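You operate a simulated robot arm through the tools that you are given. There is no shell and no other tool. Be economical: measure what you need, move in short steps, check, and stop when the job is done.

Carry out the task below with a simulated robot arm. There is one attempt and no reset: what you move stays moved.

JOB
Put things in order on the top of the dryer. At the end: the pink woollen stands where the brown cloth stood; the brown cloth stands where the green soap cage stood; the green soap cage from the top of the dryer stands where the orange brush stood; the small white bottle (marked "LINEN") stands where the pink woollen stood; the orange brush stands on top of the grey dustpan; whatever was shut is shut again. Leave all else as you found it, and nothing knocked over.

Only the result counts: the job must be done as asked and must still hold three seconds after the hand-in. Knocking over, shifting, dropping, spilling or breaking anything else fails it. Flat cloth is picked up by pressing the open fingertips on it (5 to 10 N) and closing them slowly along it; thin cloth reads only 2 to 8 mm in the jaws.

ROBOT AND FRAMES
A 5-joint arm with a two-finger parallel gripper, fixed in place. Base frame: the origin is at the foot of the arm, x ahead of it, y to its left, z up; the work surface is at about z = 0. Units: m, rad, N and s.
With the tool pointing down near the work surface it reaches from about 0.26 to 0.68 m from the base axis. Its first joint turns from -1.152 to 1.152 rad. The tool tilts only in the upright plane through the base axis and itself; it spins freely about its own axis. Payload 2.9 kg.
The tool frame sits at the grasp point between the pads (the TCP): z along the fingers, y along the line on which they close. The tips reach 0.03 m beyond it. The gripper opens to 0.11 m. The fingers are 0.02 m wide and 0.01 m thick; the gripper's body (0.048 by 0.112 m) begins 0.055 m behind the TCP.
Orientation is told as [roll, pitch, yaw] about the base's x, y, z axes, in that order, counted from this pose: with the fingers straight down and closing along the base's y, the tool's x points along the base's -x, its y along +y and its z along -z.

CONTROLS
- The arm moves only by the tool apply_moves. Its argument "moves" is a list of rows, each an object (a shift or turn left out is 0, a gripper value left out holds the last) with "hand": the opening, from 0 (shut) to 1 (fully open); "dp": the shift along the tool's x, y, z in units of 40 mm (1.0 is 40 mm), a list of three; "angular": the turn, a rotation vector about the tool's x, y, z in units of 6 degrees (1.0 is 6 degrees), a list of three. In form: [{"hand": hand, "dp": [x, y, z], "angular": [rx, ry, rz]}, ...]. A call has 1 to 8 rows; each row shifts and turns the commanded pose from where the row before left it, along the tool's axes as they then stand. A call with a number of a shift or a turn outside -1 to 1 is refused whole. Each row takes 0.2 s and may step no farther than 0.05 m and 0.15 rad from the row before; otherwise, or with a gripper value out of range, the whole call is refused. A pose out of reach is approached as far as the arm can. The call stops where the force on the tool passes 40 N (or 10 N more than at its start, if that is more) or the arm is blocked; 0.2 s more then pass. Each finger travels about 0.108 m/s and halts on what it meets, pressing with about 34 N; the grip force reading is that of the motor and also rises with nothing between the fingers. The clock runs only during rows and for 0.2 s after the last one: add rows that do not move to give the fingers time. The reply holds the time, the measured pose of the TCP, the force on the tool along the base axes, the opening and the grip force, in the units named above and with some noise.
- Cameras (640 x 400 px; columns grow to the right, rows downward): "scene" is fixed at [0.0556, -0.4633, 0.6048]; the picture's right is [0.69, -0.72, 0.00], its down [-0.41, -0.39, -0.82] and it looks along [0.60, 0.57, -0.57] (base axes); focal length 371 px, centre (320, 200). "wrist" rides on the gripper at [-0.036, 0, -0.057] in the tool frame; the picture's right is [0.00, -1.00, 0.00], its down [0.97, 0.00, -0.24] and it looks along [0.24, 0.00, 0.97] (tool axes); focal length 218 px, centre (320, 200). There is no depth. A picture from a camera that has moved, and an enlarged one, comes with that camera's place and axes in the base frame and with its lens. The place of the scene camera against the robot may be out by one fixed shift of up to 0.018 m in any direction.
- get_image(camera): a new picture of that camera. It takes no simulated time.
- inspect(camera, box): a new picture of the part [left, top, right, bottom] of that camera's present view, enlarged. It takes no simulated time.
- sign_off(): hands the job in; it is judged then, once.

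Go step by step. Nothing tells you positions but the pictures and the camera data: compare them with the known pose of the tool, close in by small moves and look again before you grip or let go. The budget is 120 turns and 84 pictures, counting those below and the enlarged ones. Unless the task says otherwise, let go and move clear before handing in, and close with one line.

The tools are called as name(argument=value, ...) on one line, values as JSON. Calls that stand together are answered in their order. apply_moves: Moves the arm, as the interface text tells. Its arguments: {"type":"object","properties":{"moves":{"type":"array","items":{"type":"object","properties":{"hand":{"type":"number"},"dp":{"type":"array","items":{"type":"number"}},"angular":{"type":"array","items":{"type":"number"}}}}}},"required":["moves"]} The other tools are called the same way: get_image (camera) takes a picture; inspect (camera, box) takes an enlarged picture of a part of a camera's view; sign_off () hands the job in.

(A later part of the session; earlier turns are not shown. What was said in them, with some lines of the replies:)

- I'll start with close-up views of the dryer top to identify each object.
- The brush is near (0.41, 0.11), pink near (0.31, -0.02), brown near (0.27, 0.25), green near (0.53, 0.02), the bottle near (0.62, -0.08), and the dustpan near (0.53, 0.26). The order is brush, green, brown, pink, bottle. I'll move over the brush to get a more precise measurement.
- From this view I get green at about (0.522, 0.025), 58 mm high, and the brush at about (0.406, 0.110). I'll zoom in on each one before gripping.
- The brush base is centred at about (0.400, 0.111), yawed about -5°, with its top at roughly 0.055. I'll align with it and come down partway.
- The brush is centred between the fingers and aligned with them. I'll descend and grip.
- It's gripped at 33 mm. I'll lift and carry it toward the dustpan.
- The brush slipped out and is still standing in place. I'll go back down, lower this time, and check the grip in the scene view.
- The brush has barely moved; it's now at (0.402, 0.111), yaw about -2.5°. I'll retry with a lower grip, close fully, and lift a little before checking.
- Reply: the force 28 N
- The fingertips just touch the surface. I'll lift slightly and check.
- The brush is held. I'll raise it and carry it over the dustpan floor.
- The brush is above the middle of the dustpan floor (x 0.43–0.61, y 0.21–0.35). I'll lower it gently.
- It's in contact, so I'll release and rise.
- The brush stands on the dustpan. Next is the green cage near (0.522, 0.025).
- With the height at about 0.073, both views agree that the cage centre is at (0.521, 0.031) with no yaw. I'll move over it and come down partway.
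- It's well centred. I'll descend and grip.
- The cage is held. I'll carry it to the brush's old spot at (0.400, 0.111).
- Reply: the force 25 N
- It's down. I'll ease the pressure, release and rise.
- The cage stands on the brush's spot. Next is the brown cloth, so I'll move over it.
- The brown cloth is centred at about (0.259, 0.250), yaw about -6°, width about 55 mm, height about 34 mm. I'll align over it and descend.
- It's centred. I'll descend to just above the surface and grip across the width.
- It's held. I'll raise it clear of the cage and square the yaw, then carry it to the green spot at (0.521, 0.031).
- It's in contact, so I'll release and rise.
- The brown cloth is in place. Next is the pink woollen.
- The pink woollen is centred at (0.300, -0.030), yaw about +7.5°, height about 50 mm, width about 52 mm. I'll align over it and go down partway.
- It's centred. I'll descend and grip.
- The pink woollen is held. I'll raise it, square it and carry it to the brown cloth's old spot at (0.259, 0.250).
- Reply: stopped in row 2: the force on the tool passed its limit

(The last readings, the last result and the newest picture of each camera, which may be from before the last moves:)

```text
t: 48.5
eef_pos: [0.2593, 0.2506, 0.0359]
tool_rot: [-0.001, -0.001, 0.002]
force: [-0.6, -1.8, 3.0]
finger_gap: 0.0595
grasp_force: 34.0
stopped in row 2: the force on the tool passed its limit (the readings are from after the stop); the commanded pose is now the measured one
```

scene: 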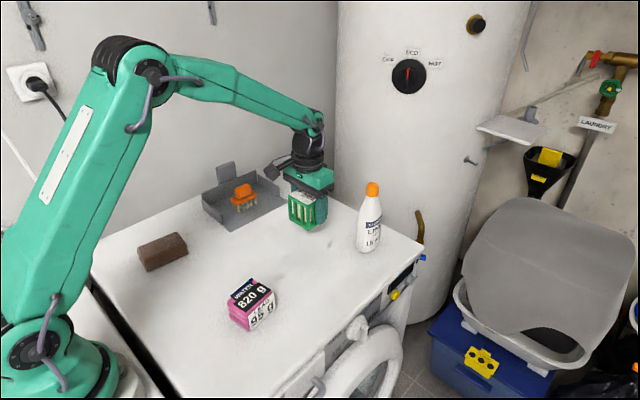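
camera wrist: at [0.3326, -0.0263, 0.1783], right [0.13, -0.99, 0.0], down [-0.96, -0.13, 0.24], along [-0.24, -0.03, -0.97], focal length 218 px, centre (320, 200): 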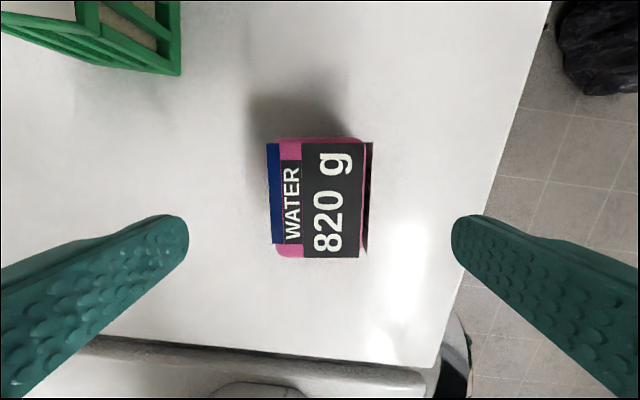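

It's in contact, so I'll release and rise.

apply_moves(moves=[{"hand": 0.62}, {"hand": 0.75}, {"hand": 0.8}, {"dp": [0, 0, -1]}, {"dp": [0, 0, -1]}, {"dp": [0, 0, -1]}, {"dp": [0, 0, -1]}])

get_image(camera="wrist")

get_image(camera="scene")

```text
t: 50.1
eef_pos: [0.2592, 0.2502, 0.1957]
tool_rot: [-0.001, 0.0, 0.001]
force: [-0.1, 0.2, -0.3]
finger_gap: 0.088
grasp_force: 0.1
```

```text
43 pictures are left
camera wrist: at [0.295, 0.2512, 0.2533], right [0.0, -1.0, 0.0], down [-0.97, 0.0, 0.24], along [-0.24, 0.0, -0.97], focal length 218 px, centre (320, 200)
```

wrist: 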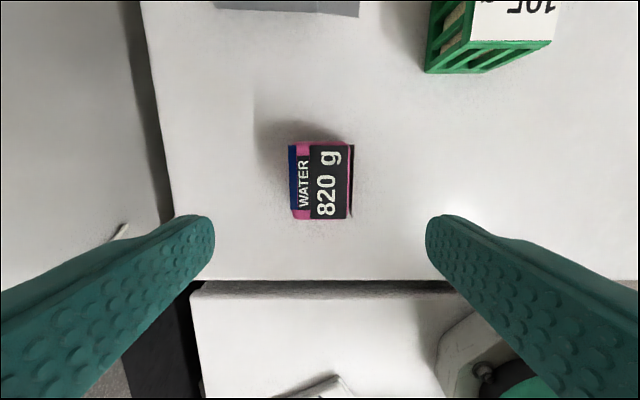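

```text
42 pictures are left
```

scene: 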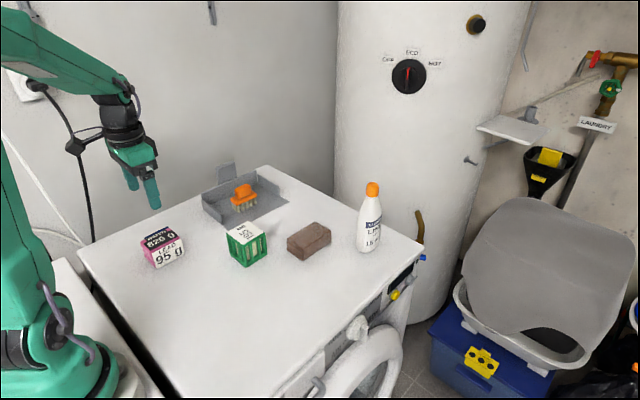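

The pink woollen is placed. The bottle is about 0.186 tall, near (0.607, -0.082) after correcting the scene camera's +x bias. I'll check its profile closely.

inspect(camera="scene", box=[335, 175, 405, 260])

```text
4.71 times, centred on (370, 218) of scene
camera zoom: at [0.0556, -0.4633, 0.6048], right [0.69, -0.72, 0.0], down [-0.41, -0.39, -0.82], along [0.6, 0.57, -0.57], focal length 1748 px, centre (85, 118)
```

zoom: 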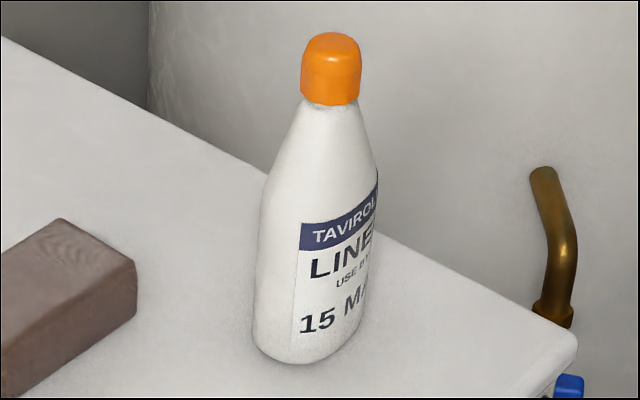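

The cap, about 29 mm across and at z 0.153–0.186, is the place to grip with the fingers vertical. I'll raise the arm and move near the bottle.

apply_moves(moves=[{"hand": 1, "dp": [0, 0, -0.9]}, {"dp": [0, 0, -0.9]}, {"dp": [-0.83, -0.83, 0]}, {"dp": [-0.83, -0.83, 0]}, {"dp": [-0.83, -0.83, 0]}, {"dp": [-0.83, -0.83, 0]}, {"dp": [-0.83, -0.83, 0]}])

apply_moves(moves=[{"dp": [-0.8, -0.83, 0]}, {"dp": [-0.8, -0.83, 0]}, {"dp": [-0.8, -0.83, 0]}, {"dp": [-0.8, -0.83, 0]}, {"dp": [-0.7, -0.83, 0]}, {}])

get_image(camera="wrist")

```text
t: 51.7
eef_pos: [0.4252, 0.083, 0.2667]
tool_rot: [0.0, -0.001, 0.001]
force: [-0.6, -0.4, 0.6]
finger_gap: 0.1098
grasp_force: 0.0
```

```text
t: 53.1
eef_pos: [0.5804, -0.0823, 0.2654]
tool_rot: [-0.002, 0.0, 0.001]
force: [1.0, 0.2, -0.6]
finger_gap: 0.1098
grasp_force: 0.1
```

```text
40 pictures are left
camera wrist: at [0.6169, -0.0823, 0.3247], right [0.0, -1.0, 0.0], down [-0.97, 0.0, 0.24], along [-0.24, 0.0, -0.97], focal length 218 px, centre (320, 200)
```

wrist: 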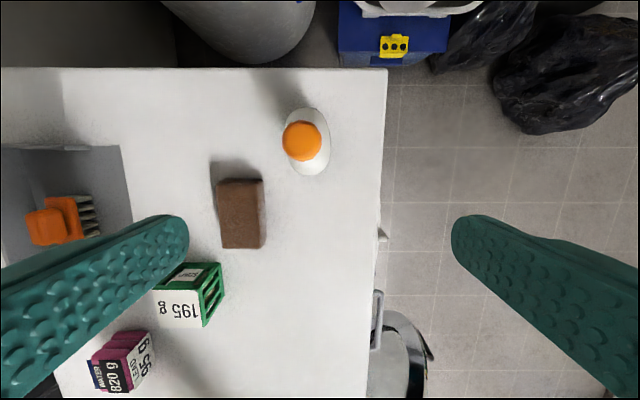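

The wrist view puts the cap at about (0.620, -0.071), and the body is oval with its narrow side along y. I'll centre above it.

apply_moves(moves=[{"dp": [-1.0, 0.29, 0]}, {"hand": 0.6}, {}])

inspect(camera="wrist", box=[240, 130, 400, 270])

```text
t: 53.9
eef_pos: [0.6207, -0.0701, 0.2665]
tool_rot: [0.0, -0.001, -0.001]
force: [-0.2, 0.2, 0.1]
finger_gap: 0.0661
grasp_force: 0.1
```

```text
2.86 times, centred on (320, 200) of wrist
camera zoom: at [0.6568, -0.0707, 0.3245], right [0.0, -1.0, 0.0], down [-0.97, 0.0, 0.24], along [-0.24, 0.0, -0.97], focal length 624 px, centre (320, 200)
```

zoom: 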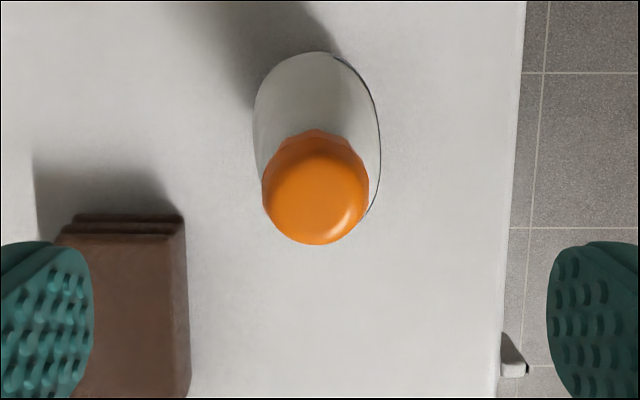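

It's centred. I'll lower partway and re-check the centring.

apply_moves(moves=[{"dp": [-0.03, 0, 0.8]}, {"dp": [0, 0, 0.7]}, {}])

get_image(camera="wrist")

inspect(camera="scene", box=[320, 140, 430, 260])

```text
t: 54.7
eef_pos: [0.6243, -0.0724, 0.2075]
tool_rot: [0.001, 0.0, -0.001]
force: [0.6, -0.2, -0.4]
finger_gap: 0.066
grasp_force: 0.0
```

```text
38 pictures are left
camera wrist: at [0.6598, -0.0708, 0.2647], right [0.0, -1.0, 0.0], down [-0.97, 0.0, 0.24], along [-0.24, 0.0, -0.97], focal length 218 px, centre (320, 200)
```

wrist: 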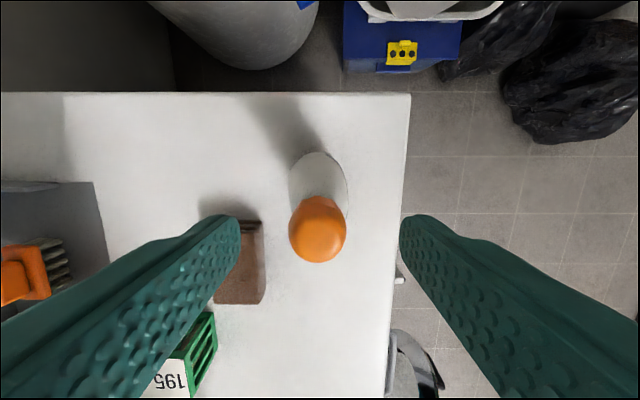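

```text
3.33 times, centred on (375, 200) of scene
camera zoom: at [0.0556, -0.4633, 0.6048], right [0.69, -0.72, 0.0], down [-0.41, -0.39, -0.82], along [0.6, 0.57, -0.57], focal length 1238 px, centre (137, 200)
```

zoom: 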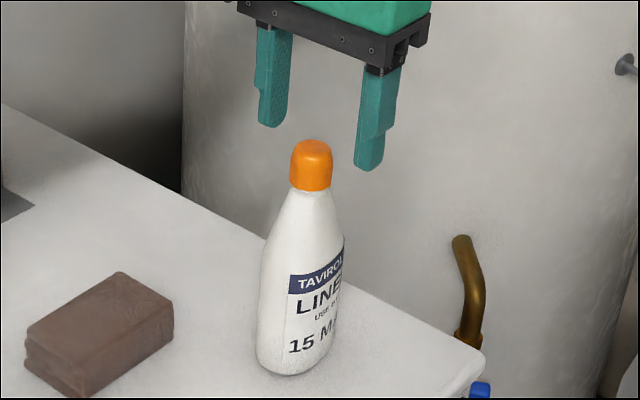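

The cap top is about level with the fingertips, at z ≈ 0.178, and well centred. I'll lower to TCP 0.172 and close in stages.

apply_moves(moves=[{"dp": [0, 0.02, 0.5]}, {"dp": [0, 0, 0.37]}, {}, {"hand": 0.45}, {"hand": 0.4}, {}])

inspect(camera="scene", box=[320, 140, 430, 260])

get_image(camera="wrist")

```text
t: 56.1
eef_pos: [0.622, -0.0695, 0.1716]
tool_rot: [0.0, 0.0, 0.001]
force: [0.4, 0.0, 0.6]
finger_gap: 0.044
grasp_force: 0.0
```

```text
3.33 times, centred on (375, 200) of scene
camera zoom: at [0.0556, -0.4633, 0.6048], right [0.69, -0.72, 0.0], down [-0.41, -0.39, -0.82], along [0.6, 0.57, -0.57], focal length 1238 px, centre (137, 200)
```

zoom: 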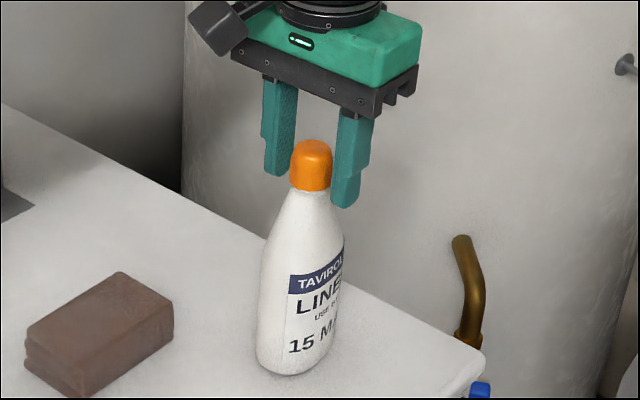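

```text
35 pictures are left
camera wrist: at [0.6587, -0.0684, 0.2303], right [0.0, -1.0, 0.0], down [-0.97, 0.0, 0.24], along [-0.24, 0.0, -0.97], focal length 218 px, centre (320, 200)
```

wrist: 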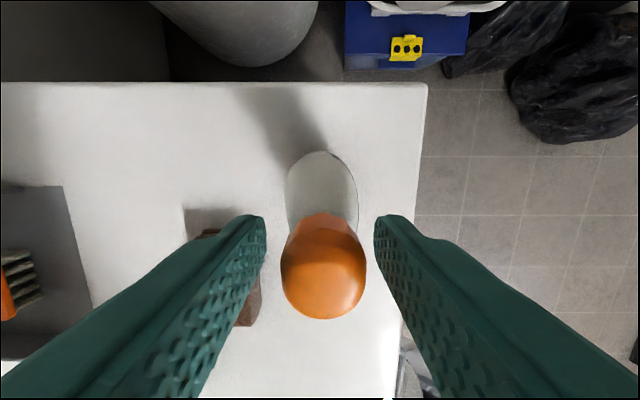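

It's well centred, so I'll close slowly on the cap.

apply_moves(moves=[{"hand": 0.34}, {"hand": 0.3}, {"hand": 0.26}, {"hand": 0.22}, {"hand": 0.15}, {"hand": 0.1}, {"hand": 0.05}])

```text
t: 57.7
eef_pos: [0.6225, -0.0697, 0.1717]
tool_rot: [-0.002, 0.0, 0.0]
force: [-0.5, -0.7, -0.3]
finger_gap: 0.027
grasp_force: 34.2
```

It's gripped at 27 mm. I'll lift a small amount and look.

apply_moves(moves=[{"hand": 0, "dp": [0, 0, -0.1]}, {"dp": [0, 0, -0.15]}, {"dp": [0, 0, -0.25]}, {}])

inspect(camera="scene", box=[320, 140, 430, 260])

```text
t: 58.7
eef_pos: [0.623, -0.0683, 0.193]
tool_rot: [0.0, 0.0, 0.001]
force: [0.1, 0.0, -3.4]
finger_gap: 0.0268
grasp_force: 34.1
```

```text
3.33 times, centred on (375, 200) of scene
camera zoom: at [0.0557, -0.4633, 0.6048], right [0.69, -0.72, 0.0], down [-0.41, -0.39, -0.82], along [0.6, 0.57, -0.57], focal length 1238 px, centre (137, 200)
```

zoom: 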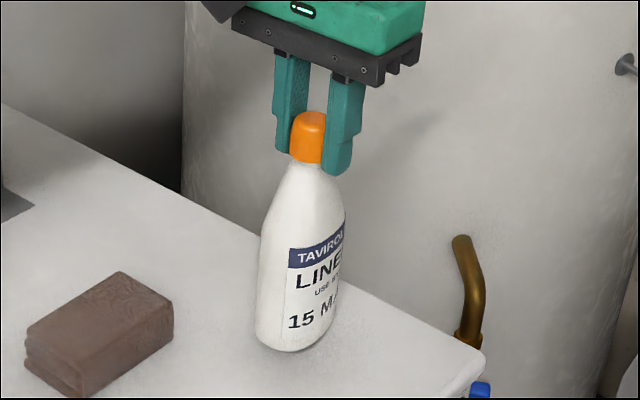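

The bottle is held upright. I'll raise it and carry it gently to the pink spot at (0.300, -0.030).

apply_moves(moves=[{"dp": [0, 0, -0.6]}, {"dp": [0.2, 0.02, -0.4]}, {"dp": [0.5, 0.06, 0]}, {"dp": [0.8, 0.1, 0]}, {"dp": [0.8, 0.1, 0]}, {"dp": [0.8, 0.1, 0]}, {"dp": [0.8, 0.1, 0]}, {"dp": [0.8, 0.1, 0]}])

apply_moves(moves=[{"dp": [0.8, 0.1, 0]}, {"dp": [0.8, 0.1, 0]}, {"dp": [0.8, 0.1, 0]}, {"dp": [0.6, 0.07, 0]}, {"dp": [0.3, 0.04, 0]}, {}])

get_image(camera="scene")

```text
t: 60.5
eef_pos: [0.4328, -0.0445, 0.2327]
tool_rot: [0.0, -0.003, 0.001]
force: [0.6, 0.7, -3.2]
finger_gap: 0.0271
grasp_force: 33.8
```

```text
t: 61.9
eef_pos: [0.303, -0.0279, 0.2323]
tool_rot: [0.0, -0.001, 0.0]
force: [0.4, 0.0, -3.2]
finger_gap: 0.0267
grasp_force: 34.0
```

```text
33 pictures are left
```

scene: 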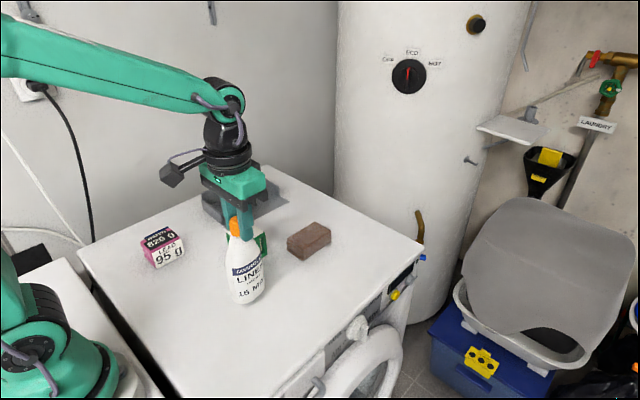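

apply_moves(moves=[{"dp": [0.07, -0.05, 0.4]}, {"dp": [0, 0, 0.5]}, {"dp": [0, 0, 0.4]}, {"dp": [0, 0, 0.1]}, {}])

inspect(camera="scene", box=[200, 210, 310, 340])

```text
t: 63.1
eef_pos: [0.2993, -0.0298, 0.1775]
tool_rot: [0.0, 0.0, -0.001]
force: [0.1, -0.7, -3.7]
finger_gap: 0.0268
grasp_force: 33.7
```

```text
3.08 times, centred on (255, 275) of scene
camera zoom: at [0.0556, -0.4633, 0.6048], right [0.69, -0.72, 0.0], down [-0.41, -0.39, -0.82], along [0.6, 0.57, -0.57], focal length 1143 px, centre (520, -31)
```

zoom: 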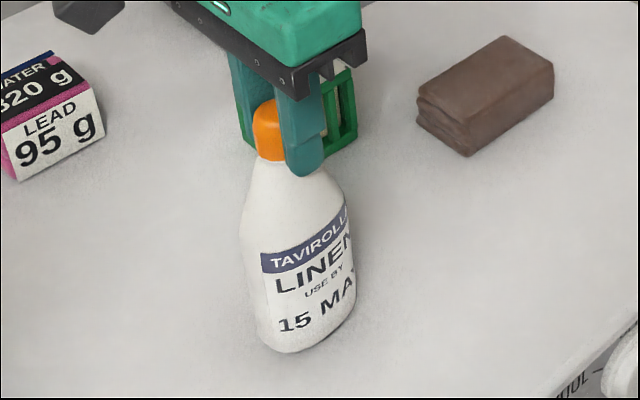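

Nearly down, so I'll finish in tiny steps.

apply_moves(moves=[{"dp": [0, 0, 0.06]}, {"dp": [0, 0, 0.05]}, {}])

```text
t: 63.9
eef_pos: [0.3002, -0.0313, 0.1721]
tool_rot: [0.0, 0.0, 0.001]
force: [0.4, -0.5, -3.5]
finger_gap: 0.0267
grasp_force: 34.1
```

apply_moves(moves=[{"dp": [0, 0, 0.03]}, {"dp": [0, 0, 0.02]}, {}])

```text
t: 64.7
eef_pos: [0.3, -0.0321, 0.1725]
tool_rot: [0.0, -0.003, 0.0]
force: [-2.7, 2.2, 21.8]
finger_gap: 0.0265
grasp_force: 33.3
```

It's seated. I'll ease the pressure and open slowly.

apply_moves(moves=[{"dp": [0, 0, -0.035]}, {"hand": 0.27}, {"hand": 0.32}, {"hand": 0.4}, {"hand": 0.5}, {"hand": 0.55}, {}])

inspect(camera="scene", box=[200, 210, 310, 340])

```text
t: 66.3
eef_pos: [0.3005, -0.032, 0.1729]
tool_rot: [0.0, 0.001, 0.0]
force: [0.5, -0.4, -1.1]
finger_gap: 0.0608
grasp_force: 0.0
```

```text
3.08 times, centred on (255, 275) of scene
camera zoom: at [0.0556, -0.4633, 0.6048], right [0.69, -0.72, 0.0], down [-0.41, -0.39, -0.82], along [0.6, 0.57, -0.57], focal length 1143 px, centre (520, -31)
```

zoom: 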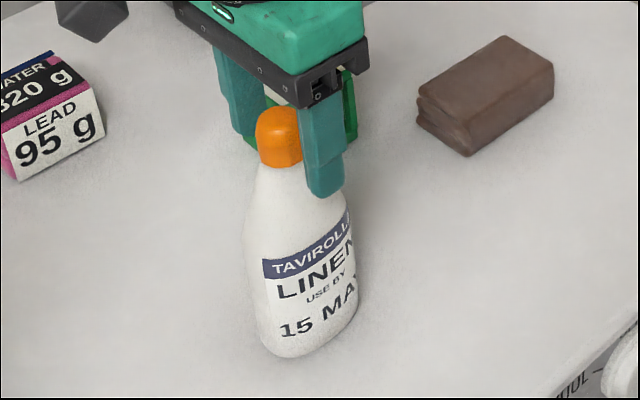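

The bottle stands. I'll rise straight up and check everything.

apply_moves(moves=[{"dp": [0, 0, -0.6]}, {"dp": [0, 0, -0.9]}, {"dp": [0, 0, -0.9]}, {"dp": [0, 0.9, 0]}, {"dp": [0, 1, 0]}, {"dp": [0, 1, 0]}, {}])

get_image(camera="scene")

get_image(camera="wrist")

```text
t: 67.9
eef_pos: [0.3008, 0.0854, 0.2699]
tool_rot: [0.0, 0.001, 0.0]
force: [0.5, -0.6, -0.3]
finger_gap: 0.0607
grasp_force: 0.1
```

```text
30 pictures are left
```

scene: 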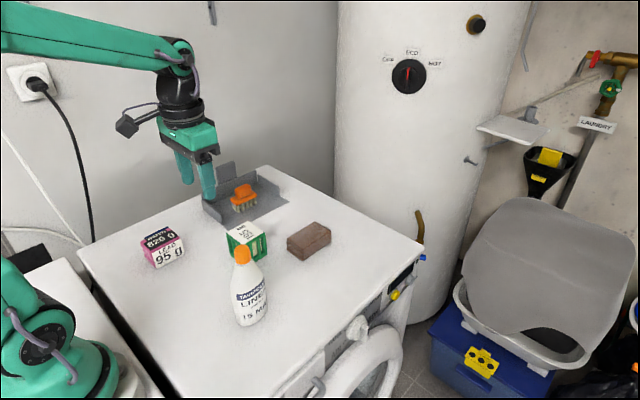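

```text
29 pictures are left
camera wrist: at [0.3372, 0.0848, 0.3279], right [0.0, -1.0, 0.0], down [-0.97, 0.0, 0.24], along [-0.24, 0.0, -0.97], focal length 218 px, centre (320, 200)
```

wrist: 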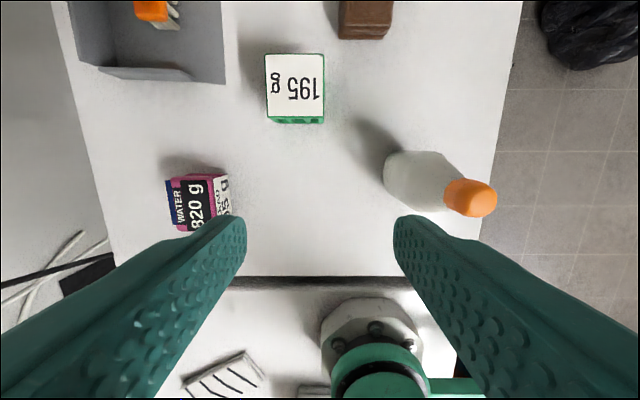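

All five objects stand where they should, nothing has fallen over, and the hand is clear, so I'm handing in.

sign_off()

```text
The job is handed in.
```

The job is handed in: all five objects are in their asked-for places on the dryer top, nothing else was moved or knocked over, and I opened nothing, so there was nothing to shut again.
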